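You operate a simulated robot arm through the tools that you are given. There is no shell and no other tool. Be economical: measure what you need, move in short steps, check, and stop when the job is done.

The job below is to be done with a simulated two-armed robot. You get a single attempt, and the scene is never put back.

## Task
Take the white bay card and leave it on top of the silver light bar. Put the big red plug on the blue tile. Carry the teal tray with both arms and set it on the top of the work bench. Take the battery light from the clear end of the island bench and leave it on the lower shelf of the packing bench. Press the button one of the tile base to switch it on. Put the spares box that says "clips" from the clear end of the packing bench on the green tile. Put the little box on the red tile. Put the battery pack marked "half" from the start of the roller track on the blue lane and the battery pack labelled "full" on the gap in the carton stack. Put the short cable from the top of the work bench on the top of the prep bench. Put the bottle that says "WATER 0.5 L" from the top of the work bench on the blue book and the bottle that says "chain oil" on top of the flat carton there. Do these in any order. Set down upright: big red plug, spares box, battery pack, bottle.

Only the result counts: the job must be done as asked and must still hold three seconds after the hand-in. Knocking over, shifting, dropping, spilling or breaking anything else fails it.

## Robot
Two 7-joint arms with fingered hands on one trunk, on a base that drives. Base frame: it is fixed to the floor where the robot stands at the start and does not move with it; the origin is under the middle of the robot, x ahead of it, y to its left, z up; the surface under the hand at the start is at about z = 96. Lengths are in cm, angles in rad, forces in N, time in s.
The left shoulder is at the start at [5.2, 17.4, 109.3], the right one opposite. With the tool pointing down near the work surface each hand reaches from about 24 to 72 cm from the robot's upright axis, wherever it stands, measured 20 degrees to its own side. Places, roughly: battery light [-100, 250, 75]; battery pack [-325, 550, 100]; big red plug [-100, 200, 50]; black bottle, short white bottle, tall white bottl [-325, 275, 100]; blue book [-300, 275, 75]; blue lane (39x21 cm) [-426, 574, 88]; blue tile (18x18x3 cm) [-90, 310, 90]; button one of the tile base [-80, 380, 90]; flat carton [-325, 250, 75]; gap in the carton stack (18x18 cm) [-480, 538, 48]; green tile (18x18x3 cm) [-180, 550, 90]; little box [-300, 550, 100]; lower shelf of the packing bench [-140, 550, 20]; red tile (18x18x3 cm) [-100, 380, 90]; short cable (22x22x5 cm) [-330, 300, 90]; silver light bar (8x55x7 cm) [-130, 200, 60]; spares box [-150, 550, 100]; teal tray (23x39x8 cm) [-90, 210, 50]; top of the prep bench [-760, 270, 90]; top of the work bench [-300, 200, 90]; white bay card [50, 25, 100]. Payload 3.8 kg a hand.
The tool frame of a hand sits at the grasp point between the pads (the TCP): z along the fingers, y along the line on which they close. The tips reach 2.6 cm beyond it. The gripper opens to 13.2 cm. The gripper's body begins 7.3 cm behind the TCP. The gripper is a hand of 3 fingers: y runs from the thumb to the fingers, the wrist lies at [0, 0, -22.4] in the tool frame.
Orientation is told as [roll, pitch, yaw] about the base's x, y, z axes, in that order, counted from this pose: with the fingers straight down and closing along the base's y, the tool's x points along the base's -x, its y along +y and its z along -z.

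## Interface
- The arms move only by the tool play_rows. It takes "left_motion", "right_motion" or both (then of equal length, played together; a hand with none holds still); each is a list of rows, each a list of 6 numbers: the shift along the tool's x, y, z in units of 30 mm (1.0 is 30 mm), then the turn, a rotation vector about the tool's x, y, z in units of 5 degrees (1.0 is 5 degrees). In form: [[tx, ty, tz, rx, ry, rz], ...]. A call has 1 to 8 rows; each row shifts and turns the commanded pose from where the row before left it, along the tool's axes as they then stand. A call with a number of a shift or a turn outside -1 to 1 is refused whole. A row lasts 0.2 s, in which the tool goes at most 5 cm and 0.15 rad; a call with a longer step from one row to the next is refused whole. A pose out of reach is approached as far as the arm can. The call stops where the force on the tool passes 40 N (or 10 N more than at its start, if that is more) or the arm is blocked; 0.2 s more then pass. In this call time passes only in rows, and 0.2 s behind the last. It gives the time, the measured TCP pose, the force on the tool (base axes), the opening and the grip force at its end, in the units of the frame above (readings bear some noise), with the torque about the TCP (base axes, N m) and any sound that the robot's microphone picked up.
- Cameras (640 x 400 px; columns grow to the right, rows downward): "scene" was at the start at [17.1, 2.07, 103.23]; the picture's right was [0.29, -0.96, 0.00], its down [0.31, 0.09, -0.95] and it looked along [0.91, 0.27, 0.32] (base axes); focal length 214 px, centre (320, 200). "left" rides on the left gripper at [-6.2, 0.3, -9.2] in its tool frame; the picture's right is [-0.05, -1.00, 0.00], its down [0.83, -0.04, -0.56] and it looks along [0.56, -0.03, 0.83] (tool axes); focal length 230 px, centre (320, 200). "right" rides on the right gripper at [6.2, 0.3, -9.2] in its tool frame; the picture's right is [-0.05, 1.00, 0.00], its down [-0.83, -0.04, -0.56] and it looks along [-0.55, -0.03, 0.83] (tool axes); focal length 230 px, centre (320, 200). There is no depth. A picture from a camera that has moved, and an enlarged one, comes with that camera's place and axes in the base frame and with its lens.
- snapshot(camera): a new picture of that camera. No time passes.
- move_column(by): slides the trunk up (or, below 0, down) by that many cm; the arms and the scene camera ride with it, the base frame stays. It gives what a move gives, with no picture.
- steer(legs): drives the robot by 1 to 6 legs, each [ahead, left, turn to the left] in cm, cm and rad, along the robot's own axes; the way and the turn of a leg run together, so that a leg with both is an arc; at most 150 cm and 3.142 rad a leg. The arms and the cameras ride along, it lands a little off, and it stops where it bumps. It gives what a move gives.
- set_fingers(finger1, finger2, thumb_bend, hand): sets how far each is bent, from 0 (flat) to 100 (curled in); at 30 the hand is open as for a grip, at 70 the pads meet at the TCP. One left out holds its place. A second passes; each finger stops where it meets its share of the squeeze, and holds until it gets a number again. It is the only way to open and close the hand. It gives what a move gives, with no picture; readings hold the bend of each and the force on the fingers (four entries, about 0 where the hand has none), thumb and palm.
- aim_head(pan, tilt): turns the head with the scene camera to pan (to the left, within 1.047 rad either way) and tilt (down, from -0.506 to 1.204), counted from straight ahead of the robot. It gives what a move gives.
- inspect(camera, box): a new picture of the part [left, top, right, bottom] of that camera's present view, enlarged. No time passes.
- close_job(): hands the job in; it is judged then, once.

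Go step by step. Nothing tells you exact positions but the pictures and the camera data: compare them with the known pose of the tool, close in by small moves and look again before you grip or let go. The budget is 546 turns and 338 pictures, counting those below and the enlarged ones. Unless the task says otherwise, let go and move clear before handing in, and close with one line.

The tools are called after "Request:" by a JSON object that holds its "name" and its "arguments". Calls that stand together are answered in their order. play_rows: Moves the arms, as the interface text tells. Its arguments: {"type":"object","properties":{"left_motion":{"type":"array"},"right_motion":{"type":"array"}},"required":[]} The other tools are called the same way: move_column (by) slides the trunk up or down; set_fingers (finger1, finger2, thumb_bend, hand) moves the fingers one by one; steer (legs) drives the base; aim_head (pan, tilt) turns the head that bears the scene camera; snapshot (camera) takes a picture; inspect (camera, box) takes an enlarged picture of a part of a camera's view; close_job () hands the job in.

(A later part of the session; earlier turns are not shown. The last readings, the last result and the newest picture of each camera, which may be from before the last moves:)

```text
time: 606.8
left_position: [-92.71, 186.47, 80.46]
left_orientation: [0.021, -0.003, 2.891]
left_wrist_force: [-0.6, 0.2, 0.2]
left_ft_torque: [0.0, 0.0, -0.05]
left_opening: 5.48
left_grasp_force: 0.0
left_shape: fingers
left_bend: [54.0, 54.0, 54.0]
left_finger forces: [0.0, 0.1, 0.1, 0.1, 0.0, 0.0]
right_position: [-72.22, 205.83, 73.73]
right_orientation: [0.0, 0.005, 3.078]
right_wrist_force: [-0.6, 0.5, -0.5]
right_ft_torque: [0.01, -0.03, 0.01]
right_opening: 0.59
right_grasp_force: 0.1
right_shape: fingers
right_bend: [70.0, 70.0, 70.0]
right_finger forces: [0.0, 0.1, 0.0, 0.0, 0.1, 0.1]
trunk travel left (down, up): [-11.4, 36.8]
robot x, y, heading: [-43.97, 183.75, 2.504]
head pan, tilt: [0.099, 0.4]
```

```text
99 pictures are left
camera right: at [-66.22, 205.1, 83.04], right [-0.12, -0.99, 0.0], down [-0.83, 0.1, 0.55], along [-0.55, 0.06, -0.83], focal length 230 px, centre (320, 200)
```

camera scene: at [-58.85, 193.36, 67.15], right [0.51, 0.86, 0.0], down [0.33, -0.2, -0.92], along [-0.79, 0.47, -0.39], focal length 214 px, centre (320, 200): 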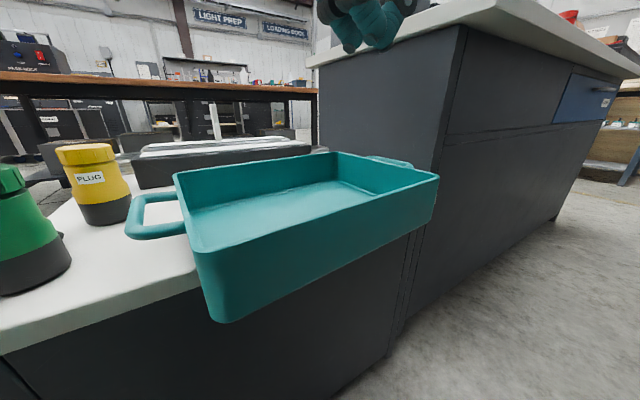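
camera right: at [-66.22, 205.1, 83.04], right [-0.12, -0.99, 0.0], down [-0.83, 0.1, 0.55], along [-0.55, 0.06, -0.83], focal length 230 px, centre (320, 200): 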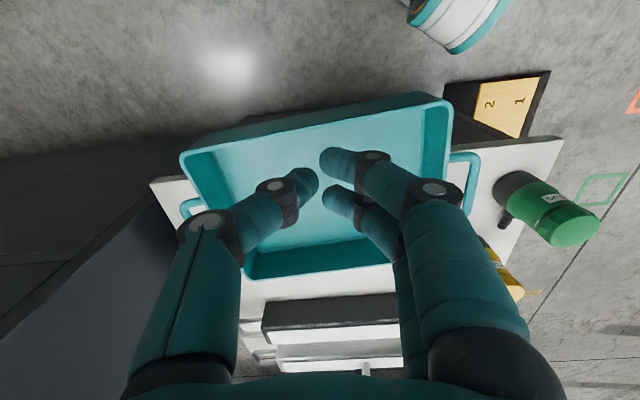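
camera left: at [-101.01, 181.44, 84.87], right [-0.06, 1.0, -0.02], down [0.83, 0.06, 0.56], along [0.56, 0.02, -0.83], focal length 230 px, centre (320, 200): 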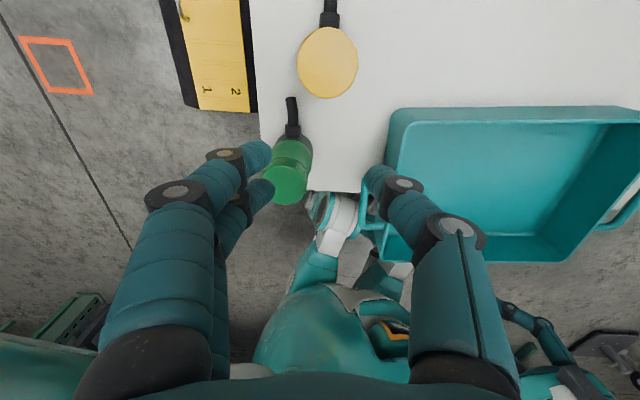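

The tray is now nearly square again, centre ≈(-84, 207), walls at y≈193 and 221. I move both hands above the end walls.

Request:
{"name": "set_fingers", "arguments": {"hand": "right", "finger1": 55, "finger2": 55, "thumb_bend": 55}}

Request:
{"name": "play_rows", "arguments": {"right_motion": [[-0.9, -0.93, 0, 0, 0, 0], [-0.9, -0.93, 0, 0, 0, 0], [-0.9, -0.93, 0, 0, 0, 0], [-0.9, -0.93, 0, 0, 0, 0], [-0.9, -0.93, 0, 0, 0, 0]], "left_motion": [[0.5, -0.55, 0, 0, 0, -0.6], [0.5, -0.55, 0, 0, 0, -0.6], [0.5, -0.55, -0.1, 0, 0, -0.6], [0.5, -0.55, 0, 0, 0, -0.6], [0.5, -0.55, 0, 0, 0, -0.6]]}}

Request:
{"name": "snapshot", "arguments": {"camera": "right"}}

Request:
{"name": "snapshot", "arguments": {"camera": "left"}}

```text
time: 607.8
left_position: [-92.64, 186.52, 80.4]
left_orientation: [0.021, -0.003, 2.89]
left_wrist_force: [0.1, -0.8, 0.1]
left_ft_torque: [0.0, 0.01, -0.02]
left_opening: 5.48
left_grasp_force: 0.0
left_shape: fingers
left_bend: [54.0, 54.0, 54.0]
left_finger forces: [0.0, 0.1, 0.0, 0.0, 0.0, 0.0]
right_position: [-72.16, 205.74, 73.78]
right_orientation: [-0.001, 0.007, 3.077]
right_wrist_force: [0.1, 0.1, -0.3]
right_ft_torque: [-0.01, -0.03, 0.01]
right_opening: 5.05
right_grasp_force: 0.0
right_shape: fingers
right_bend: [55.0, 55.0, 55.0]
right_finger forces: [0.1, 0.1, 0.0, 0.1, 0.0, 0.0]
trunk travel left (down, up): [-11.4, 36.8]
robot x, y, heading: [-43.8, 184.12, 2.503]
head pan, tilt: [0.099, 0.4]
```

```text
time: 609.0
left_position: [-83.94, 193.5, 80.56]
left_orientation: [0.021, -0.009, -3.131]
left_wrist_force: [-0.3, 0.0, 0.0]
left_ft_torque: [-0.01, -0.02, 0.0]
left_opening: 5.47
left_grasp_force: 0.1
left_shape: fingers
left_bend: [54.0, 54.0, 54.0]
left_finger forces: [0.0, 0.0, 0.0, 0.0, 0.0, 0.0]
right_position: [-84.63, 220.48, 73.55]
right_orientation: [0.001, 0.006, 3.079]
right_wrist_force: [0.3, 0.2, 0.0]
right_ft_torque: [0.0, -0.03, 0.03]
right_opening: 5.08
right_grasp_force: 0.0
right_shape: fingers
right_bend: [55.0, 55.0, 55.0]
right_finger forces: [0.1, 0.1, 0.0, 0.1, 0.0, 0.0]
trunk travel left (down, up): [-11.4, 36.8]
robot x, y, heading: [-44.08, 183.28, 2.506]
head pan, tilt: [0.099, 0.4]
```

```text
98 pictures are left
camera right: at [-78.6, 219.78, 82.89], right [-0.12, -0.99, 0.0], down [-0.83, 0.1, 0.55], along [-0.55, 0.06, -0.83], focal length 230 px, centre (320, 200)
```

right: 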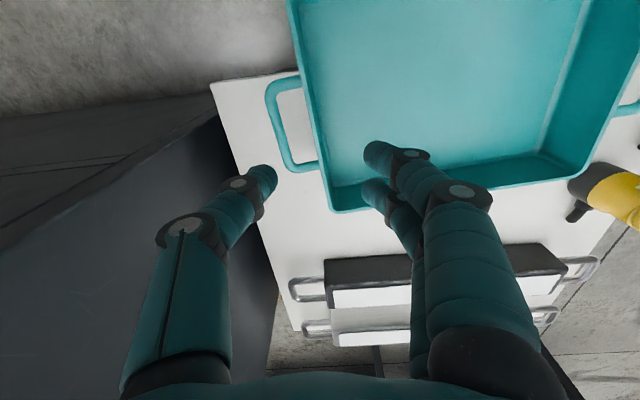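

```text
97 pictures are left
camera left: at [-90.11, 193.38, 89.69], right [-0.06, 1.0, -0.02], down [0.84, 0.06, 0.55], along [0.55, 0.02, -0.84], focal length 230 px, centre (320, 200)
```

left: 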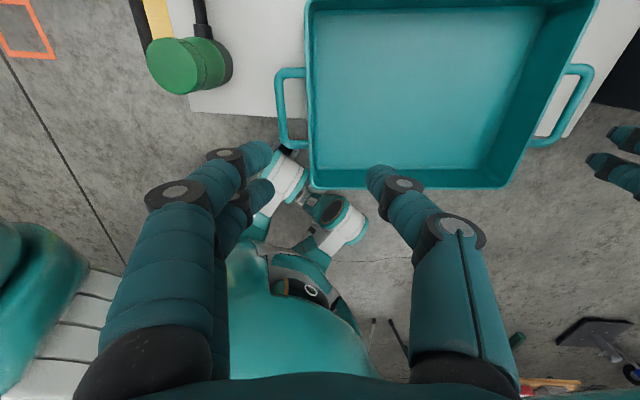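

Request:
{"name": "set_fingers", "arguments": {"hand": "left", "finger1": 64, "finger2": 64, "thumb_bend": 50}}

Request:
{"name": "set_fingers", "arguments": {"hand": "right", "finger1": 52, "finger2": 52, "thumb_bend": 64}}

Request:
{"name": "play_rows", "arguments": {"left_motion": [[0, 0.5, 0.8, 0, 0, 0], [0, 0, 1, 0, 0, 0], [0, 0, 1, 0, 0, 0], [0, 0, 1, 0, 0, 0], [0, 0, 1, 0, 0, 0]], "right_motion": [[-0.1, -0.4, 0.5, 0, 0, 0], [0, 0, 0.7, 0, 0, 0], [0, 0, 0.7, 0, 0, 0], [0, 0, 0.6, 0, 0, 0], [0, 0, 0, 0, 0, 0]]}}

Request:
{"name": "snapshot", "arguments": {"camera": "right"}}

Request:
{"name": "snapshot", "arguments": {"camera": "left"}}

```text
time: 610.0
left_position: [-84.11, 193.4, 80.43]
left_orientation: [0.019, -0.008, -3.131]
left_wrist_force: [-0.1, -0.5, 0.6]
left_ft_torque: [-0.03, 0.0, 0.02]
left_opening: 4.51
left_grasp_force: 0.0
left_shape: fingers
left_bend: [64.0, 64.0, 50.0]
left_finger forces: [0.1, 0.0, 0.0, 0.0, 0.0, 0.0]
right_position: [-84.56, 220.45, 73.66]
right_orientation: [-0.001, 0.007, 3.076]
right_wrist_force: [-0.4, 0.0, 0.4]
right_ft_torque: [-0.04, 0.01, -0.01]
right_opening: 5.07
right_grasp_force: 0.1
right_shape: fingers
right_bend: [55.0, 55.0, 55.0]
right_finger forces: [0.0, 0.1, 0.1, 0.0, 0.0, 0.0]
trunk travel left (down, up): [-11.4, 36.8]
robot x, y, heading: [-43.41, 183.67, 2.502]
head pan, tilt: [0.099, 0.4]
```

```text
time: 611.0
left_position: [-84.1, 193.52, 80.33]
left_orientation: [0.019, -0.007, -3.131]
left_wrist_force: [-0.5, 0.0, -0.2]
left_ft_torque: [-0.02, -0.02, 0.02]
left_opening: 4.51
left_grasp_force: 0.2
left_shape: fingers
left_bend: [64.0, 64.0, 50.0]
left_finger forces: [0.0, 0.0, 0.1, 0.0, 0.0, 0.0]
right_position: [-84.6, 220.38, 73.62]
right_orientation: [0.0, 0.005, 3.077]
right_wrist_force: [0.0, -1.2, 0.4]
right_ft_torque: [-0.02, -0.01, 0.0]
right_opening: 4.15
right_grasp_force: 0.1
right_shape: fingers
right_bend: [52.0, 52.0, 64.0]
right_finger forces: [0.0, 0.1, 0.0, 0.0, 0.0, 0.0]
trunk travel left (down, up): [-11.4, 36.8]
robot x, y, heading: [-43.86, 183.65, 2.504]
head pan, tilt: [0.099, 0.4]
```

```text
time: 612.2
left_position: [-84.13, 191.86, 66.0]
left_orientation: [0.018, -0.008, -3.133]
left_wrist_force: [-0.7, -0.1, 0.2]
left_ft_torque: [0.01, 0.02, 0.03]
left_opening: 4.57
left_grasp_force: 0.0
left_shape: fingers
left_bend: [64.0, 64.0, 50.0]
left_finger forces: [0.0, 0.0, 0.1, 0.0, 0.0, 0.0]
right_position: [-84.98, 221.56, 66.19]
right_orientation: [0.001, 0.006, 3.077]
right_wrist_force: [0.3, 0.0, -0.5]
right_ft_torque: [0.02, -0.01, 0.01]
right_opening: 4.15
right_grasp_force: 0.0
right_shape: fingers
right_bend: [52.0, 52.0, 64.0]
right_finger forces: [0.1, 0.0, 0.0, 0.0, 0.0, 0.0]
trunk travel left (down, up): [-11.4, 36.8]
robot x, y, heading: [-43.8, 183.6, 2.503]
head pan, tilt: [0.099, 0.4]
```

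```text
96 pictures are left
camera right: at [-78.92, 220.94, 75.4], right [-0.12, -0.99, 0.0], down [-0.83, 0.1, 0.55], along [-0.55, 0.06, -0.83], focal length 230 px, centre (320, 200)
```

right: 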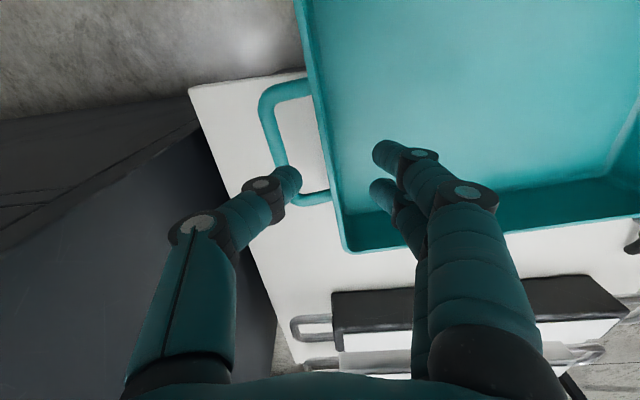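

```text
95 pictures are left
camera left: at [-90.2, 191.71, 75.27], right [-0.06, 1.0, -0.02], down [0.84, 0.06, 0.55], along [0.55, 0.02, -0.84], focal length 230 px, centre (320, 200)
```

left: 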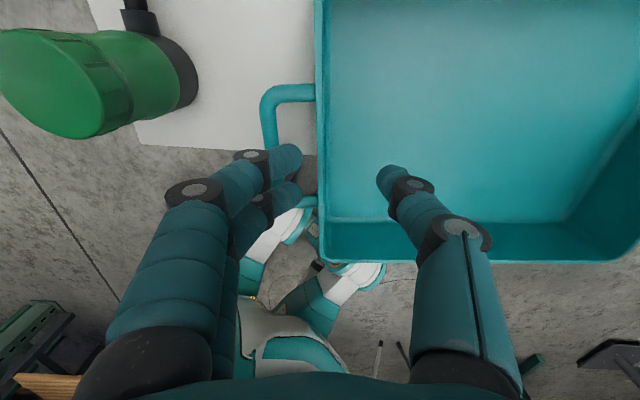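

Aligned: thumb/fingers will enter the loops. I lower both hands the last 9 cm.

Request:
{"name": "play_rows", "arguments": {"left_motion": [[0, 0.05, 0.8, 0, 0, 0], [0, 0, 0.8, 0, 0, 0], [0, 0, 0.7, 0, 0, 0], [0, 0, 0.6, 0, 0, 0]], "right_motion": [[0, 0, 0.8, 0, 0, 0], [0, 0, 0.8, 0, 0, 0], [0, 0, 0.7, 0, 0, 0], [0, 0, 0.6, 0, 0, 0]]}}

Request:
{"name": "snapshot", "arguments": {"camera": "right"}}

Request:
{"name": "snapshot", "arguments": {"camera": "left"}}

```text
time: 613.2
left_position: [-84.94, 192.48, 58.58]
left_orientation: [0.002, -0.014, -3.127]
left_wrist_force: [5.6, 4.8, 28.9]
left_ft_torque: [-1.13, -0.08, 0.19]
left_opening: 4.38
left_grasp_force: 28.0
left_shape: fingers
left_bend: [65.0, 65.0, 50.0]
left_finger forces: [24.6, 32.4, 0.1, 0.1, 0.0, 0.1]
left hand out of reach, approached as far as the arm can: row 1, 2
right_position: [-84.94, 221.27, 58.6]
right_orientation: [0.006, -0.004, 3.087]
right_wrist_force: [2.7, -8.4, 6.8]
right_ft_torque: [0.24, -0.04, -0.08]
right_opening: 3.45
right_grasp_force: 7.3
right_shape: fingers
right_bend: [52.0, 52.0, 66.0]
right_finger forces: [0.1, 0.0, 0.1, 0.0, 14.0, 0.1]
trunk travel left (down, up): [-11.4, 36.8]
robot x, y, heading: [-43.74, 183.33, 2.499]
head pan, tilt: [0.099, 0.4]
stopped in row 4 (left hand): the force on the tool passed its limit at 60 N (the readings are from after the stop); the commanded pose is now the measured one
```

```text
94 pictures are left
camera right: at [-78.89, 220.66, 67.85], right [-0.11, -0.99, 0.01], down [-0.82, 0.09, 0.56], along [-0.56, 0.05, -0.83], focal length 230 px, centre (320, 200)
```

right: 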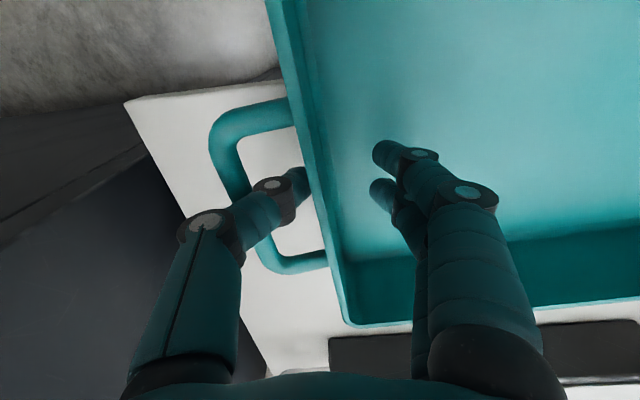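

```text
93 pictures are left
camera left: at [-91.0, 192.15, 67.89], right [-0.07, 1.0, 0.0], down [0.84, 0.06, 0.54], along [0.54, 0.03, -0.84], focal length 230 px, centre (320, 200)
```

left: 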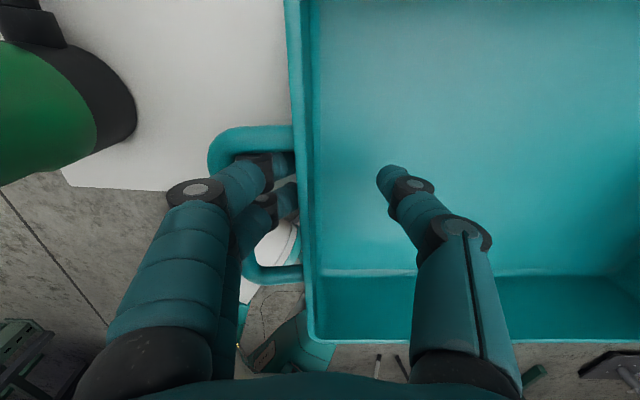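

Request:
{"name": "play_rows", "arguments": {"left_motion": [[0.25, 0, -0.2, 0, 0, 0], [0.3, 0, 0, 0, 0, 0]]}}

Request:
{"name": "set_fingers", "arguments": {"hand": "left", "finger1": 85, "finger2": 85, "thumb_bend": 85}}

Request:
{"name": "set_fingers", "arguments": {"hand": "right", "finger1": 85, "finger2": 85, "thumb_bend": 85}}

Request:
{"name": "snapshot", "arguments": {"camera": "left"}}

Request:
{"name": "snapshot", "arguments": {"camera": "right"}}

```text
time: 613.7
left_position: [-84.9, 192.49, 58.57]
left_orientation: [0.001, -0.014, -3.126]
left_wrist_force: [5.6, 3.7, 22.8]
left_ft_torque: [-0.89, -0.13, 0.22]
left_opening: 4.47
left_grasp_force: 25.0
left_shape: fingers
left_bend: [64.0, 65.0, 50.0]
left_finger forces: [21.6, 29.0, 0.0, 0.0, 0.0, 0.0]
left hand out of reach, approached as far as the arm can: row 1, 2
right_position: [-85.05, 221.11, 58.51]
right_orientation: [0.01, -0.008, 3.087]
right_wrist_force: [2.7, -8.5, 7.3]
right_ft_torque: [0.2, 0.02, -0.04]
right_opening: 3.51
right_grasp_force: 5.9
right_shape: fingers
right_bend: [52.0, 52.0, 66.0]
right_finger forces: [0.1, 0.1, 0.1, 0.0, 12.2, 0.0]
trunk travel left (down, up): [-11.4, 36.8]
robot x, y, heading: [-43.54, 183.64, 2.507]
head pan, tilt: [0.099, 0.4]
stopped in row 2 (left hand): the force on the tool passed its limit at 41 N (the readings are from after the stop); the commanded pose is now the measured one
```

```text
time: 614.7
left_position: [-84.97, 192.4, 58.52]
left_orientation: [0.003, -0.015, -3.125]
left_wrist_force: [5.9, -2.8, 32.8]
left_ft_torque: [-1.94, -0.2, 0.08]
left_opening: 0.68
left_grasp_force: 51.9
left_shape: fingers
left_bend: [66.0, 66.0, 75.0]
left_finger forces: [40.0, 52.3, 0.0, 0.0, 12.1, 0.1]
right_position: [-84.97, 221.2, 58.75]
right_orientation: [0.007, -0.006, 3.083]
right_wrist_force: [-0.4, -8.9, 9.8]
right_ft_torque: [0.3, 0.0, 0.0]
right_opening: 3.49
right_grasp_force: 7.5
right_shape: fingers
right_bend: [52.0, 52.0, 66.0]
right_finger forces: [0.0, 0.0, 0.1, 0.0, 14.5, 0.1]
trunk travel left (down, up): [-11.4, 36.8]
robot x, y, heading: [-43.61, 183.25, 2.504]
head pan, tilt: [0.099, 0.4]
```

```text
time: 615.7
left_position: [-85.11, 192.43, 58.57]
left_orientation: [0.004, -0.015, -3.127]
left_wrist_force: [4.6, -6.1, 35.2]
left_ft_torque: [-1.87, -0.19, 0.07]
left_opening: 0.71
left_grasp_force: 49.4
left_shape: fingers
left_bend: [65.0, 66.0, 76.0]
left_finger forces: [37.8, 50.2, 0.1, 0.0, 11.4, 0.0]
right_position: [-85.06, 221.3, 58.51]
right_orientation: [0.005, -0.006, 3.082]
right_wrist_force: [0.6, 6.2, 0.3]
right_ft_torque: [0.65, -0.02, -0.06]
right_opening: 0.39
right_grasp_force: 26.5
right_shape: fingers
right_bend: [71.0, 69.0, 73.0]
right_finger forces: [6.1, 6.4, 0.0, 0.1, 41.6, 0.1]
trunk travel left (down, up): [-11.4, 36.8]
robot x, y, heading: [-43.91, 183.36, 2.504]
head pan, tilt: [0.099, 0.4]
```

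```text
92 pictures are left
camera left: at [-91.04, 192.17, 67.81], right [-0.07, 1.0, 0.0], down [0.84, 0.06, 0.54], along [0.54, 0.03, -0.84], focal length 230 px, centre (320, 200)
```

left: 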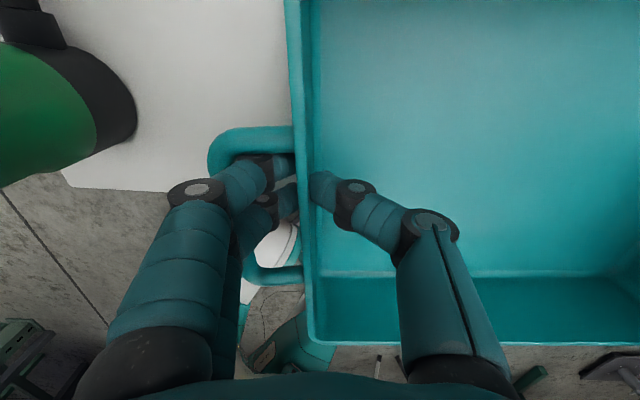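

```text
91 pictures are left
camera right: at [-78.91, 220.79, 67.74], right [-0.11, -0.99, 0.01], down [-0.82, 0.09, 0.56], along [-0.56, 0.06, -0.83], focal length 230 px, centre (320, 200)
```

right: 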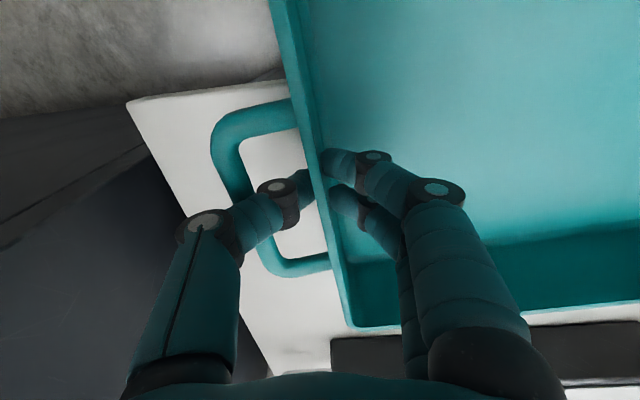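

Both ends are gripped. I lift both hands together slowly.

Request:
{"name": "play_rows", "arguments": {"left_motion": [[0, 0, -0.3, 0, 0, 0], [0, 0, -0.4, 0, 0, 0], [0, 0, -0.5, 0, 0, 0], [0, 0, -0.5, 0, 0, 0]], "right_motion": [[0, 0, -0.3, 0, 0, 0], [0, 0, -0.4, 0, 0, 0], [0, 0, -0.5, 0, 0, 0], [0, 0, -0.5, 0, 0, 0]]}}

Request:
{"name": "snapshot", "arguments": {"camera": "scene"}}

```text
time: 616.7
left_position: [-85.03, 192.47, 63.63]
left_orientation: [0.004, -0.014, -3.125]
left_wrist_force: [0.5, -6.7, -2.8]
left_ft_torque: [-0.52, -0.04, 0.08]
left_opening: 0.71
left_grasp_force: 31.0
left_shape: fingers
left_bend: [65.0, 66.0, 76.0]
left_finger forces: [22.4, 27.0, 0.0, 0.0, 12.0, 0.1]
right_position: [-85.03, 221.39, 63.67]
right_orientation: [0.008, -0.003, 3.087]
right_wrist_force: [0.0, 6.9, -3.6]
right_ft_torque: [0.55, 0.03, -0.08]
right_opening: 0.35
right_grasp_force: 27.1
right_shape: fingers
right_bend: [71.0, 69.0, 73.0]
right_finger forces: [6.1, 6.3, 0.0, 0.0, 41.1, 0.1]
trunk travel left (down, up): [-11.4, 36.8]
robot x, y, heading: [-43.75, 183.51, 2.499]
head pan, tilt: [0.099, 0.4]
```

```text
90 pictures are left
camera scene: at [-58.87, 193.36, 67.15], right [0.51, 0.86, 0.0], down [0.33, -0.2, -0.92], along [-0.79, 0.47, -0.39], focal length 214 px, centre (320, 200)
```

scene: 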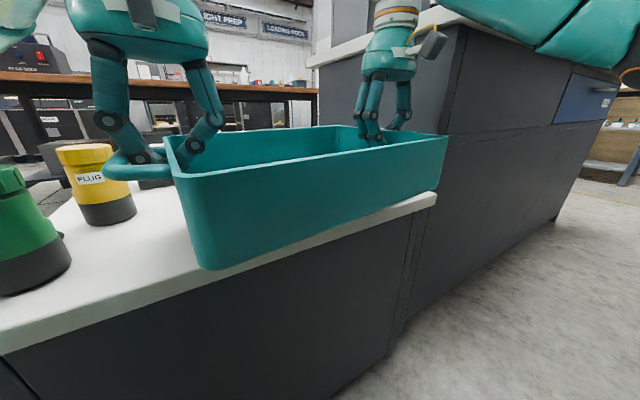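

Level and secure. I raise it well above the plugs before driving off.

Request:
{"name": "play_rows", "arguments": {"left_motion": [[0, 0, -0.5, 0, 0, 0], [0, 0, -0.5, 0, 0, 0], [0, 0, -0.5, 0, 0, 0], [0, 0, -0.5, 0, 0, 0], [0, 0, -0.5, 0, 0, 0], [0, 0, -0.5, 0, 0, 0], [0, 0, -0.5, 0, 0, 0], [0, 0, -0.5, 0, 0, 0]], "right_motion": [[0, 0, -0.5, 0, 0, 0], [0, 0, -0.5, 0, 0, 0], [0, 0, -0.5, 0, 0, 0], [0, 0, -0.5, 0, 0, 0], [0, 0, -0.5, 0, 0, 0], [0, 0, -0.5, 0, 0, 0], [0, 0, -0.5, 0, 0, 0], [0, 0, -0.5, 0, 0, 0]]}}

Request:
{"name": "snapshot", "arguments": {"camera": "scene"}}

```text
time: 618.5
left_position: [-84.85, 192.57, 75.54]
left_orientation: [0.005, -0.015, -3.126]
left_wrist_force: [-0.1, -1.5, -2.8]
left_ft_torque: [-0.45, 0.02, 0.1]
left_opening: 0.68
left_grasp_force: 30.3
left_shape: fingers
left_bend: [65.0, 66.0, 76.0]
left_finger forces: [21.2, 25.9, 0.0, 0.0, 14.5, 0.1]
right_position: [-85.12, 221.43, 75.57]
right_orientation: [0.007, -0.003, 3.084]
right_wrist_force: [0.0, 1.7, -2.8]
right_ft_torque: [0.56, -0.01, -0.03]
right_opening: 0.42
right_grasp_force: 29.6
right_shape: fingers
right_bend: [71.0, 69.0, 73.0]
right_finger forces: [6.5, 7.4, 0.0, 0.1, 43.8, 0.0]
trunk travel left (down, up): [-11.4, 36.8]
robot x, y, heading: [-43.38, 183.6, 2.501]
head pan, tilt: [0.099, 0.4]
```

```text
89 pictures are left
camera scene: at [-58.86, 193.36, 67.15], right [0.51, 0.86, 0.0], down [0.33, -0.2, -0.92], along [-0.79, 0.47, -0.39], focal length 214 px, centre (320, 200)
```

scene: 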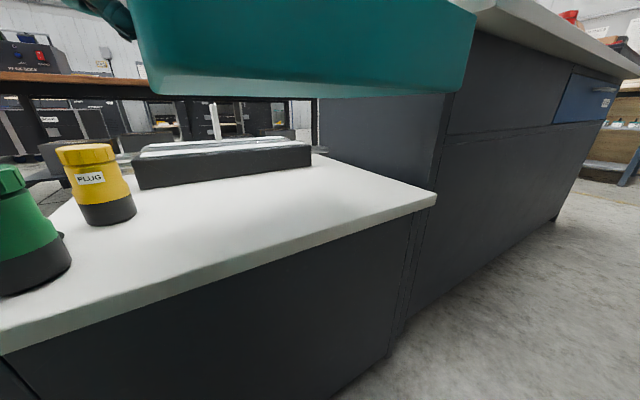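

Request:
{"name": "steer", "arguments": {"legs": [[-26, -19.5, 0]]}}

Request:
{"name": "move_column", "arguments": {"by": 4}}

```text
time: 620.8
left_position: [-52.66, 192.4, 75.45]
left_orientation: [0.006, -0.012, -3.125]
left_wrist_force: [0.6, -4.8, -2.3]
left_ft_torque: [-0.46, 0.04, 0.1]
left_opening: 0.72
left_grasp_force: 30.1
left_shape: fingers
left_bend: [65.0, 66.0, 76.0]
left_finger forces: [21.1, 25.6, 0.1, 0.1, 13.7, 0.0]
right_position: [-52.77, 221.33, 75.58]
right_orientation: [0.006, -0.004, 3.085]
right_wrist_force: [0.0, 3.5, -2.6]
right_ft_torque: [0.54, -0.01, 0.0]
right_opening: 0.38
right_grasp_force: 27.9
right_shape: fingers
right_bend: [71.0, 69.0, 73.0]
right_finger forces: [6.0, 6.9, 0.0, 0.1, 42.7, 0.0]
trunk travel left (down, up): [-11.4, 36.8]
robot x, y, heading: [-11.2, 183.65, 2.5]
head pan, tilt: [0.099, 0.4]
```

```text
time: 621.6
left_position: [-52.69, 192.42, 79.39]
left_orientation: [0.006, -0.012, -3.126]
left_wrist_force: [-0.4, -1.0, -2.8]
left_ft_torque: [-0.45, -0.02, 0.08]
left_opening: 0.73
left_grasp_force: 31.9
left_shape: fingers
left_bend: [65.0, 66.0, 76.0]
left_finger forces: [21.3, 26.0, 0.0, 0.0, 15.1, 0.0]
right_position: [-52.87, 221.4, 79.52]
right_orientation: [0.008, -0.001, 3.083]
right_wrist_force: [0.5, 1.6, -4.1]
right_ft_torque: [0.44, -0.03, 0.02]
right_opening: 0.38
right_grasp_force: 28.6
right_shape: fingers
right_bend: [71.0, 69.0, 73.0]
right_finger forces: [6.7, 7.5, 0.0, 0.1, 43.4, 0.0]
trunk travel left (down, up): [-15.4, 32.8]
robot x, y, heading: [-11.57, 183.26, 2.508]
head pan, tilt: [0.099, 0.4]
```

The trunk lift works evenly. I raise further in steps.

Request:
{"name": "move_column", "arguments": {"by": 12}}

Request:
{"name": "move_column", "arguments": {"by": 14}}

Request:
{"name": "snapshot", "arguments": {"camera": "scene"}}

```text
time: 623.1
left_position: [-52.68, 192.46, 91.55]
left_orientation: [0.007, -0.012, -3.126]
left_wrist_force: [0.0, -3.5, -2.5]
left_ft_torque: [-0.47, 0.0, 0.09]
left_opening: 0.69
left_grasp_force: 30.7
left_shape: fingers
left_bend: [65.0, 66.0, 76.0]
left_finger forces: [21.1, 25.5, 0.0, 0.0, 14.4, 0.1]
right_position: [-52.85, 221.35, 91.52]
right_orientation: [0.006, -0.001, 3.085]
right_wrist_force: [-0.5, 3.3, -2.2]
right_ft_torque: [0.53, 0.01, -0.01]
right_opening: 0.4
right_grasp_force: 27.8
right_shape: fingers
right_bend: [71.0, 69.0, 73.0]
right_finger forces: [6.4, 7.3, 0.0, 0.1, 42.1, 0.1]
trunk travel left (down, up): [-27.4, 20.8]
robot x, y, heading: [-11.63, 183.46, 2.512]
head pan, tilt: [0.099, 0.4]
```

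```text
time: 624.8
left_position: [-52.72, 192.51, 105.42]
left_orientation: [0.006, -0.014, -3.127]
left_wrist_force: [-0.5, -3.3, -2.5]
left_ft_torque: [-0.46, 0.02, 0.08]
left_opening: 0.7
left_grasp_force: 30.4
left_shape: fingers
left_bend: [65.0, 66.0, 76.0]
left_finger forces: [21.1, 25.1, 0.0, 0.0, 14.3, 0.0]
right_position: [-52.83, 221.42, 105.55]
right_orientation: [0.007, 0.0, 3.083]
right_wrist_force: [0.6, 3.0, -2.7]
right_ft_torque: [0.49, 0.01, -0.01]
right_opening: 0.36
right_grasp_force: 27.3
right_shape: fingers
right_bend: [71.0, 69.0, 73.0]
right_finger forces: [6.3, 7.1, 0.1, 0.0, 41.1, 0.0]
trunk travel left (down, up): [-41.4, 6.8]
robot x, y, heading: [-11.34, 183.4, 2.502]
head pan, tilt: [0.099, 0.4]
```

```text
88 pictures are left
camera scene: at [-27.66, 194.0, 98.49], right [0.51, 0.86, 0.0], down [0.33, -0.2, -0.92], along [-0.79, 0.47, -0.39], focal length 214 px, centre (320, 200)
```

scene: 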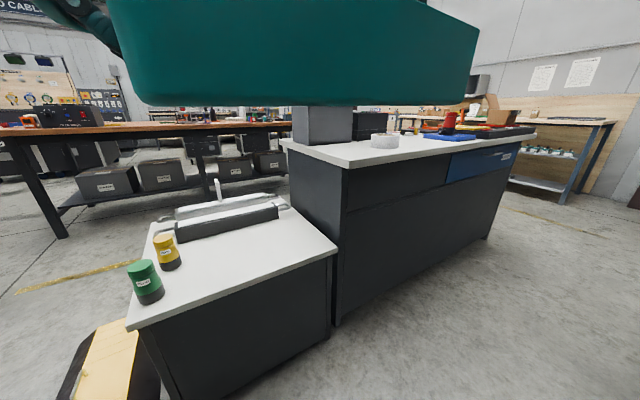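

I turn to face −x and drive around to the work bench: down, across, and up the aisle, staying clear of the bench edge.

Request:
{"name": "steer", "arguments": {"legs": [[0, 0, 0.635], [0, 122, 0], [150, 0, 0], [25, 0, 0]]}}

Request:
{"name": "aim_head", "arguments": {"pan": -0.4, "tilt": 0.25}}

Request:
{"name": "snapshot", "arguments": {"camera": "scene"}}

```text
time: 646.0
left_position: [-227.0, 47.63, 105.51]
left_orientation: [0.005, -0.013, -2.519]
left_wrist_force: [2.0, -3.1, -3.1]
left_ft_torque: [-0.39, -0.25, 0.05]
left_opening: 0.75
left_grasp_force: 27.4
left_shape: fingers
left_bend: [65.0, 66.0, 76.0]
left_finger forces: [19.0, 22.7, 0.0, 0.0, 14.6, 0.0]
right_position: [-243.77, 71.47, 105.48]
right_orientation: [0.008, -0.002, -2.594]
right_wrist_force: [-3.2, 2.8, -2.6]
right_ft_torque: [0.37, 0.27, -0.03]
right_opening: 0.36
right_grasp_force: 27.0
right_shape: fingers
right_bend: [71.0, 69.0, 73.0]
right_finger forces: [6.5, 7.1, 0.0, 0.0, 40.8, 0.1]
trunk travel left (down, up): [-41.4, 6.8]
robot x, y, heading: [-188.36, 63.57, 3.108]
head pan, tilt: [0.099, 0.4]
```

```text
time: 647.0
left_position: [-227.01, 47.69, 105.37]
left_orientation: [0.009, -0.012, -2.519]
left_wrist_force: [0.2, -1.2, -2.3]
left_ft_torque: [-0.32, -0.19, 0.08]
left_opening: 0.69
left_grasp_force: 28.4
left_shape: fingers
left_bend: [65.0, 66.0, 76.0]
left_finger forces: [18.9, 22.7, 0.0, 0.0, 15.5, 0.1]
right_position: [-243.76, 71.3, 105.59]
right_orientation: [0.006, -0.005, -2.595]
right_wrist_force: [-0.5, 0.7, -2.5]
right_ft_torque: [0.35, 0.27, 0.03]
right_opening: 0.37
right_grasp_force: 27.9
right_shape: fingers
right_bend: [71.0, 69.0, 73.0]
right_finger forces: [6.9, 7.5, 0.0, 0.0, 41.8, 0.0]
trunk travel left (down, up): [-41.4, 6.8]
robot x, y, heading: [-187.99, 63.76, 3.107]
head pan, tilt: [-0.4, 0.25]
```

```text
87 pictures are left
camera scene: at [-206.71, 67.78, 99.9], right [0.42, 0.91, 0.0], down [0.22, -0.1, -0.97], along [-0.88, 0.41, -0.25], focal length 214 px, centre (320, 200)
```

scene: 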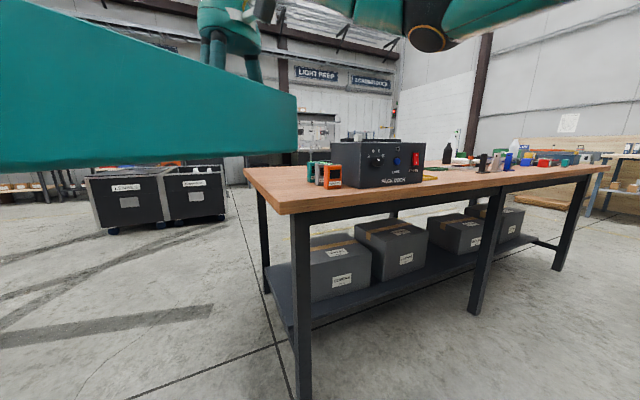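

Request:
{"name": "steer", "arguments": {"legs": [[-14, 0, 0.034], [0, -105, 0]]}}

Request:
{"name": "aim_head", "arguments": {"pan": -0.3, "tilt": 0.2}}

Request:
{"name": "snapshot", "arguments": {"camera": "scene"}}

Request:
{"name": "aim_head", "arguments": {"pan": 0.5, "tilt": 0.3}}

Request:
{"name": "snapshot", "arguments": {"camera": "scene"}}

```text
time: 657.5
left_position: [-212.41, 151.61, 105.38]
left_orientation: [0.007, -0.013, -2.482]
left_wrist_force: [1.3, -2.3, -2.3]
left_ft_torque: [-0.33, -0.26, 0.02]
left_opening: 0.7
left_grasp_force: 28.0
left_shape: fingers
left_bend: [65.0, 66.0, 76.0]
left_finger forces: [18.9, 22.4, 0.0, 0.1, 14.9, 0.0]
right_position: [-229.9, 174.64, 105.52]
right_orientation: [0.005, -0.002, -2.557]
right_wrist_force: [-1.3, 2.2, -2.4]
right_ft_torque: [0.38, 0.29, -0.01]
right_opening: 0.38
right_grasp_force: 27.2
right_shape: fingers
right_bend: [71.0, 69.0, 73.0]
right_finger forces: [6.5, 7.4, 0.0, 0.1, 40.8, 0.1]
trunk travel left (down, up): [-41.4, 6.8]
robot x, y, heading: [-173.98, 168.75, -3.14]
head pan, tilt: [-0.4, 0.25]
```

```text
time: 658.1
left_position: [-212.36, 151.59, 105.41]
left_orientation: [0.008, -0.012, -2.485]
left_wrist_force: [-0.5, -0.2, -2.8]
left_ft_torque: [-0.29, -0.23, 0.08]
left_opening: 0.71
left_grasp_force: 29.0
left_shape: fingers
left_bend: [65.0, 66.0, 76.0]
left_finger forces: [18.9, 22.4, 0.0, 0.0, 15.8, 0.0]
right_position: [-229.92, 174.66, 105.55]
right_orientation: [0.005, -0.004, -2.555]
right_wrist_force: [-0.5, 0.8, -2.7]
right_ft_torque: [0.32, 0.24, -0.01]
right_opening: 0.38
right_grasp_force: 28.0
right_shape: fingers
right_bend: [71.0, 69.0, 73.0]
right_finger forces: [7.0, 7.7, 0.0, 0.0, 41.3, 0.0]
trunk travel left (down, up): [-41.4, 6.8]
robot x, y, heading: [-174.1, 168.96, -3.136]
head pan, tilt: [-0.3, 0.201]
```

```text
86 pictures are left
camera scene: at [-193.18, 171.57, 100.36], right [0.29, 0.96, 0.0], down [0.19, -0.06, -0.98], along [-0.94, 0.29, -0.2], focal length 214 px, centre (320, 200)
```

scene: 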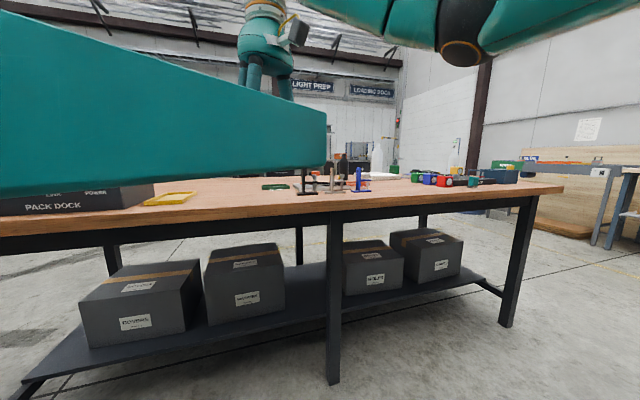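

```text
time: 659.3
left_position: [-212.41, 151.6, 105.44]
left_orientation: [0.007, -0.012, -2.48]
left_wrist_force: [0.3, -0.4, -2.4]
left_ft_torque: [-0.33, -0.25, 0.08]
left_opening: 0.72
left_grasp_force: 28.3
left_shape: fingers
left_bend: [65.0, 66.0, 76.0]
left_finger forces: [18.8, 22.4, 0.0, 0.0, 15.6, 0.1]
right_position: [-229.93, 174.67, 105.6]
right_orientation: [0.004, -0.004, -2.556]
right_wrist_force: [-0.2, 1.1, -3.3]
right_ft_torque: [0.34, 0.26, 0.03]
right_opening: 0.36
right_grasp_force: 28.3
right_shape: fingers
right_bend: [71.0, 69.0, 73.0]
right_finger forces: [6.9, 7.7, 0.0, 0.0, 41.2, 0.0]
trunk travel left (down, up): [-41.4, 6.8]
robot x, y, heading: [-174.07, 169.21, -3.138]
head pan, tilt: [0.499, 0.3]
```

```text
85 pictures are left
camera scene: at [-192.44, 164.35, 99.43], right [-0.48, 0.88, 0.0], down [0.26, 0.14, -0.96], along [-0.84, -0.46, -0.3], focal length 214 px, centre (320, 200)
```

scene: 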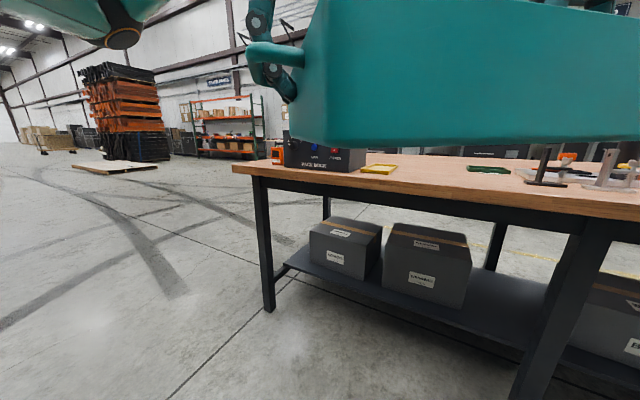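

Request:
{"name": "aim_head", "arguments": {"pan": -0.35, "tilt": 0.2}}

Request:
{"name": "move_column", "arguments": {"by": 6}}

Request:
{"name": "inspect", "arguments": {"camera": "scene", "box": [120, 130, 380, 230]}}

Request:
{"name": "inspect", "arguments": {"camera": "scene", "box": [330, 130, 590, 230]}}

```text
time: 660.4
left_position: [-212.42, 151.62, 105.42]
left_orientation: [0.007, -0.013, -2.484]
left_wrist_force: [0.5, -0.6, -2.2]
left_ft_torque: [-0.33, -0.22, 0.07]
left_opening: 0.73
left_grasp_force: 27.9
left_shape: fingers
left_bend: [65.0, 66.0, 76.0]
left_finger forces: [18.8, 22.4, 0.0, 0.1, 15.4, 0.0]
right_position: [-230.01, 174.65, 105.69]
right_orientation: [0.005, -0.004, -2.555]
right_wrist_force: [1.1, 1.1, -2.8]
right_ft_torque: [0.34, 0.27, -0.01]
right_opening: 0.35
right_grasp_force: 27.3
right_shape: fingers
right_bend: [71.0, 69.0, 73.0]
right_finger forces: [6.9, 7.4, 0.0, 0.0, 41.0, 0.1]
trunk travel left (down, up): [-41.4, 6.8]
robot x, y, heading: [-173.96, 169.16, -3.139]
head pan, tilt: [-0.351, 0.201]
```

```text
time: 661.4
left_position: [-212.42, 151.6, 111.33]
left_orientation: [0.008, -0.011, -2.482]
left_wrist_force: [1.0, -1.1, -3.7]
left_ft_torque: [-0.34, -0.28, 0.07]
left_opening: 0.72
left_grasp_force: 28.1
left_shape: fingers
left_bend: [65.0, 66.0, 76.0]
left_finger forces: [18.5, 22.0, 0.1, 0.1, 15.5, 0.0]
right_position: [-229.99, 174.67, 111.36]
right_orientation: [0.01, 0.0, -2.557]
right_wrist_force: [-1.1, 2.2, -3.6]
right_ft_torque: [0.3, 0.27, -0.05]
right_opening: 0.38
right_grasp_force: 27.5
right_shape: fingers
right_bend: [71.0, 69.0, 73.0]
right_finger forces: [6.9, 7.5, 0.0, 0.0, 40.3, 0.1]
trunk travel left (down, up): [-47.4, 0.8]
robot x, y, heading: [-173.92, 168.87, -3.139]
head pan, tilt: [-0.351, 0.201]
```

```text
2.46 times, centred on (250, 180) of scene
camera zoom: at [-193.81, 172.0, 108.61], right [0.34, 0.94, 0.0], down [0.19, -0.07, -0.98], along [-0.92, 0.33, -0.2], focal length 528 px, centre (492, 249)
```

zoom: 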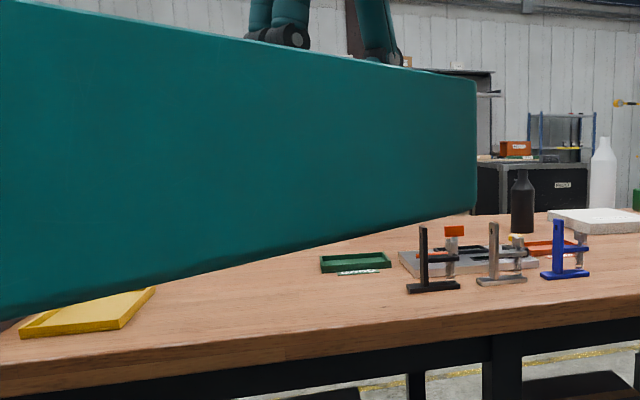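

```text
2.46 times, centred on (460, 180) of scene
camera zoom: at [-193.81, 172.0, 108.61], right [0.34, 0.94, 0.0], down [0.19, -0.07, -0.98], along [-0.92, 0.33, -0.2], focal length 528 px, centre (-25, 249)
```

zoom: 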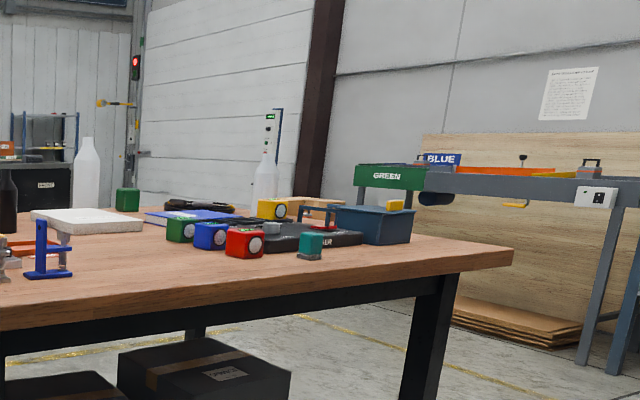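

I see free space between the yellow frame (left) and the black clamp (right), at the front of the bench. I take a second look from a different position to triangulate it.

Request:
{"name": "steer", "arguments": {"legs": [[0, -45, 0]]}}

Request:
{"name": "aim_head", "arguments": {"pan": 0.45, "tilt": 0.25}}

Request:
{"name": "inspect", "arguments": {"camera": "scene", "box": [190, 130, 450, 290]}}

```text
time: 665.9
left_position: [-212.6, 195.81, 111.42]
left_orientation: [0.006, -0.012, -2.483]
left_wrist_force: [1.5, -1.1, -2.8]
left_ft_torque: [-0.32, -0.26, 0.09]
left_opening: 0.68
left_grasp_force: 27.7
left_shape: fingers
left_bend: [65.0, 66.0, 76.0]
left_finger forces: [18.4, 22.0, 0.0, 0.0, 15.5, 0.1]
right_position: [-230.19, 218.81, 111.62]
right_orientation: [0.006, -0.004, -2.555]
right_wrist_force: [-2.1, 1.3, -3.1]
right_ft_torque: [0.29, 0.21, -0.03]
right_opening: 0.37
right_grasp_force: 26.7
right_shape: fingers
right_bend: [71.0, 69.0, 73.0]
right_finger forces: [6.9, 7.5, 0.0, 0.0, 40.2, 0.0]
trunk travel left (down, up): [-47.4, 0.8]
robot x, y, heading: [-173.94, 213.47, -3.135]
head pan, tilt: [-0.351, 0.201]
```

```text
time: 667.0
left_position: [-212.55, 195.75, 111.54]
left_orientation: [0.006, -0.011, -2.482]
left_wrist_force: [-0.5, -0.6, -3.0]
left_ft_torque: [-0.31, -0.2, 0.06]
left_opening: 0.7
left_grasp_force: 28.4
left_shape: fingers
left_bend: [65.0, 66.0, 76.0]
left_finger forces: [18.2, 21.9, 0.0, 0.0, 16.0, 0.0]
right_position: [-230.22, 218.69, 111.63]
right_orientation: [0.006, -0.005, -2.555]
right_wrist_force: [-0.2, 0.2, -2.6]
right_ft_torque: [0.33, 0.24, 0.01]
right_opening: 0.37
right_grasp_force: 27.5
right_shape: fingers
right_bend: [71.0, 69.0, 73.0]
right_finger forces: [7.1, 7.7, 0.0, 0.0, 40.7, 0.1]
trunk travel left (down, up): [-47.4, 0.8]
robot x, y, heading: [-174.01, 213.27, -3.132]
head pan, tilt: [0.45, 0.25]
```

```text
2.46 times, centred on (320, 210) of scene
camera zoom: at [-193.62, 208.95, 108.19], right [-0.44, 0.9, 0.0], down [0.22, 0.11, -0.97], along [-0.87, -0.43, -0.25], focal length 528 px, centre (320, 175)
```

zoom: 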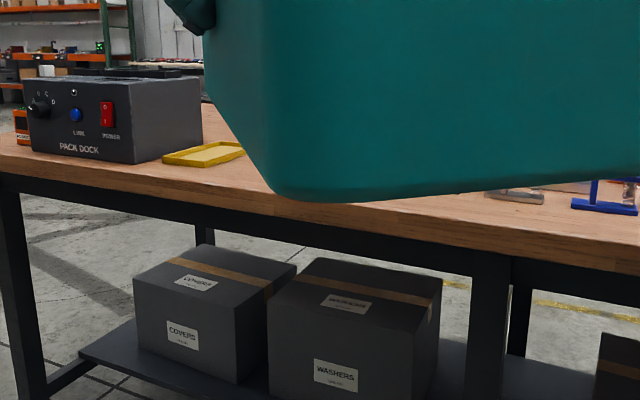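

Measured: yellow frame's right edge y≈152.5, black clamp base from y≈186.5 (x≈-270.5), bench front edge x≈-257, top z≈86.3. I'll set the tray at centre ≈(-263, 169.7) with its long side along the edge: turn to heading 2.5 and slide over.

Request:
{"name": "steer", "arguments": {"legs": [[0, 0, -0.651], [-2.3, 60, 0]]}}

Request:
{"name": "aim_head", "arguments": {"pan": -0.2, "tilt": 0.5}}

Request:
{"name": "snapshot", "arguments": {"camera": "scene"}}

Request:
{"name": "snapshot", "arguments": {"camera": "right"}}

```text
time: 674.4
left_position: [-249.34, 174.1, 111.37]
left_orientation: [0.006, -0.011, -3.134]
left_wrist_force: [-0.5, -1.2, -3.9]
left_ft_torque: [-0.33, 0.03, 0.08]
left_opening: 0.72
left_grasp_force: 25.6
left_shape: fingers
left_bend: [65.0, 66.0, 76.0]
left_finger forces: [16.4, 19.8, 0.0, 0.1, 15.8, 0.1]
right_position: [-249.22, 203.08, 111.45]
right_orientation: [0.006, -0.003, 3.074]
right_wrist_force: [-0.1, 1.7, -2.1]
right_ft_torque: [0.4, 0.03, -0.01]
right_opening: 0.37
right_grasp_force: 27.0
right_shape: fingers
right_bend: [71.0, 69.0, 73.0]
right_finger forces: [6.8, 7.4, 0.0, 0.1, 40.1, 0.1]
trunk travel left (down, up): [-47.4, 0.8]
robot x, y, heading: [-208.25, 164.63, 2.497]
head pan, tilt: [0.45, 0.25]
```

```text
time: 675.5
left_position: [-249.3, 174.14, 111.55]
left_orientation: [0.008, -0.012, -3.134]
left_wrist_force: [0.3, -0.1, -2.6]
left_ft_torque: [-0.36, 0.03, 0.04]
left_opening: 0.7
left_grasp_force: 25.9
left_shape: fingers
left_bend: [65.0, 66.0, 76.0]
left_finger forces: [16.3, 19.9, 0.0, 0.1, 16.1, 0.1]
right_position: [-249.33, 202.93, 111.64]
right_orientation: [0.004, -0.004, 3.076]
right_wrist_force: [0.8, -0.2, -3.3]
right_ft_torque: [0.43, 0.03, -0.03]
right_opening: 0.34
right_grasp_force: 27.3
right_shape: fingers
right_bend: [71.0, 69.0, 73.0]
right_finger forces: [7.0, 7.6, 0.0, 0.1, 40.4, 0.0]
trunk travel left (down, up): [-47.4, 0.8]
robot x, y, heading: [-208.28, 164.18, 2.492]
head pan, tilt: [-0.201, 0.499]
```

```text
81 pictures are left
camera scene: at [-222.97, 177.8, 105.88], right [0.75, 0.66, 0.0], down [0.32, -0.36, -0.88], along [-0.58, 0.66, -0.48], focal length 214 px, centre (320, 200)
```

scene: 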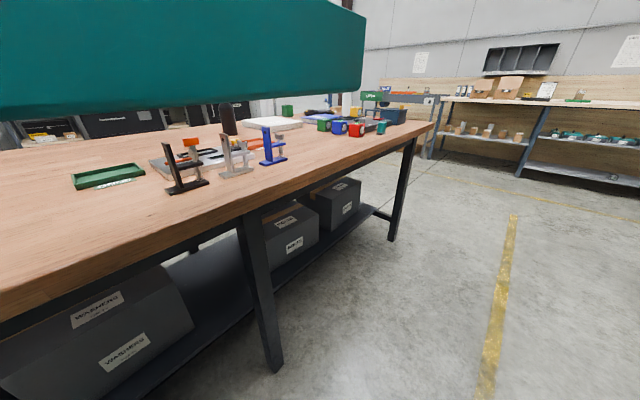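

```text
80 pictures are left
camera right: at [-243.19, 202.37, 120.83], right [-0.12, -0.99, 0.01], down [-0.82, 0.1, 0.56], along [-0.55, 0.06, -0.83], focal length 230 px, centre (320, 200)
```

right: 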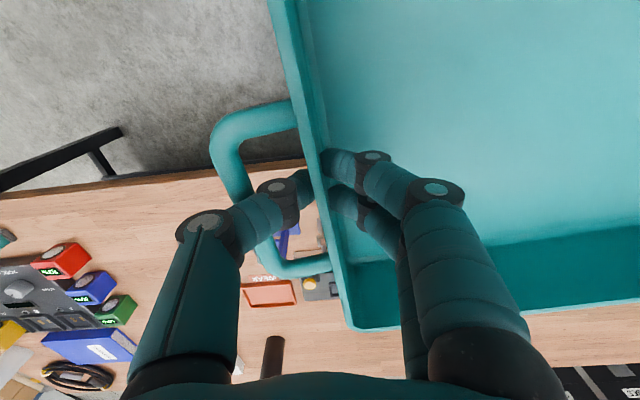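

Positions confirmed. I slide the remaining distance and check.

Request:
{"name": "steer", "arguments": {"legs": [[-0.8, 22.7, 0]]}}

Request:
{"name": "snapshot", "arguments": {"camera": "scene"}}

Request:
{"name": "snapshot", "arguments": {"camera": "right"}}

Request:
{"name": "snapshot", "arguments": {"camera": "left"}}

```text
time: 678.0
left_position: [-262.11, 155.49, 111.4]
left_orientation: [0.008, -0.013, -3.134]
left_wrist_force: [-1.1, -0.6, -2.5]
left_ft_torque: [-0.33, 0.0, 0.02]
left_opening: 0.71
left_grasp_force: 26.2
left_shape: fingers
left_bend: [65.0, 66.0, 76.0]
left_finger forces: [16.4, 19.9, 0.0, 0.0, 16.0, 0.1]
right_position: [-262.22, 184.47, 111.62]
right_orientation: [0.006, -0.003, 3.077]
right_wrist_force: [0.1, 0.3, -3.1]
right_ft_torque: [0.41, 0.03, 0.04]
right_opening: 0.37
right_grasp_force: 27.3
right_shape: fingers
right_bend: [71.0, 69.0, 73.0]
right_finger forces: [7.1, 7.5, 0.0, 0.1, 40.1, 0.0]
trunk travel left (down, up): [-47.4, 0.8]
robot x, y, heading: [-221.11, 145.76, 2.493]
head pan, tilt: [-0.201, 0.499]
```

```text
79 pictures are left
camera scene: at [-235.9, 159.31, 105.87], right [0.75, 0.66, 0.0], down [0.32, -0.36, -0.88], along [-0.58, 0.66, -0.48], focal length 214 px, centre (320, 200)
```

scene: 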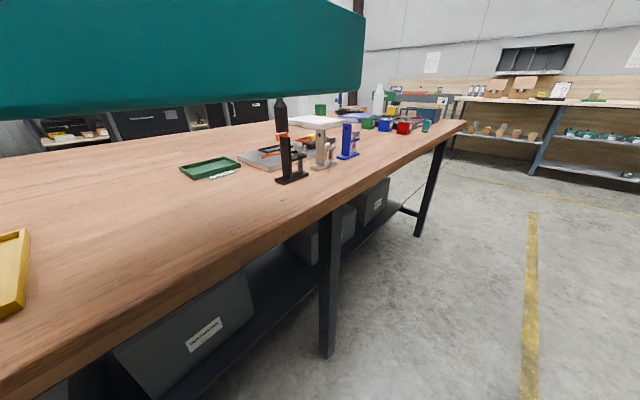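

```text
78 pictures are left
camera right: at [-256.15, 183.86, 120.83], right [-0.12, -0.99, 0.01], down [-0.82, 0.1, 0.56], along [-0.55, 0.06, -0.83], focal length 230 px, centre (320, 200)
```

right: 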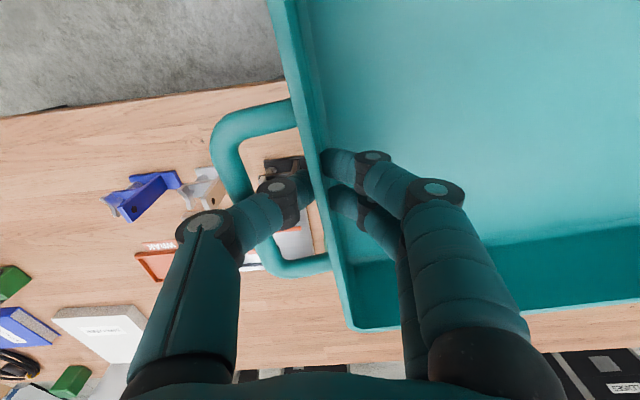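

```text
77 pictures are left
camera left: at [-268.3, 155.29, 120.72], right [-0.06, 1.0, -0.01], down [0.84, 0.05, 0.54], along [0.54, 0.03, -0.84], focal length 230 px, centre (320, 200)
```

left: 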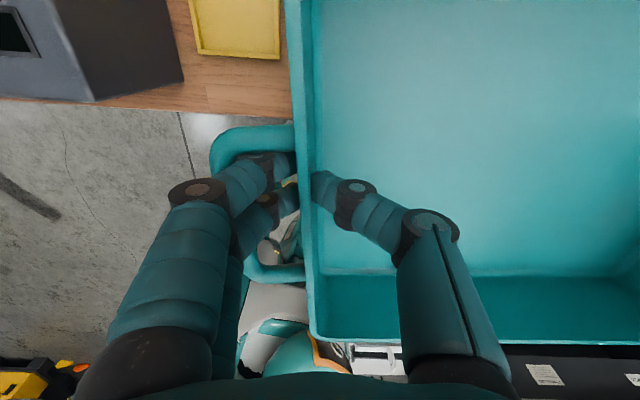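

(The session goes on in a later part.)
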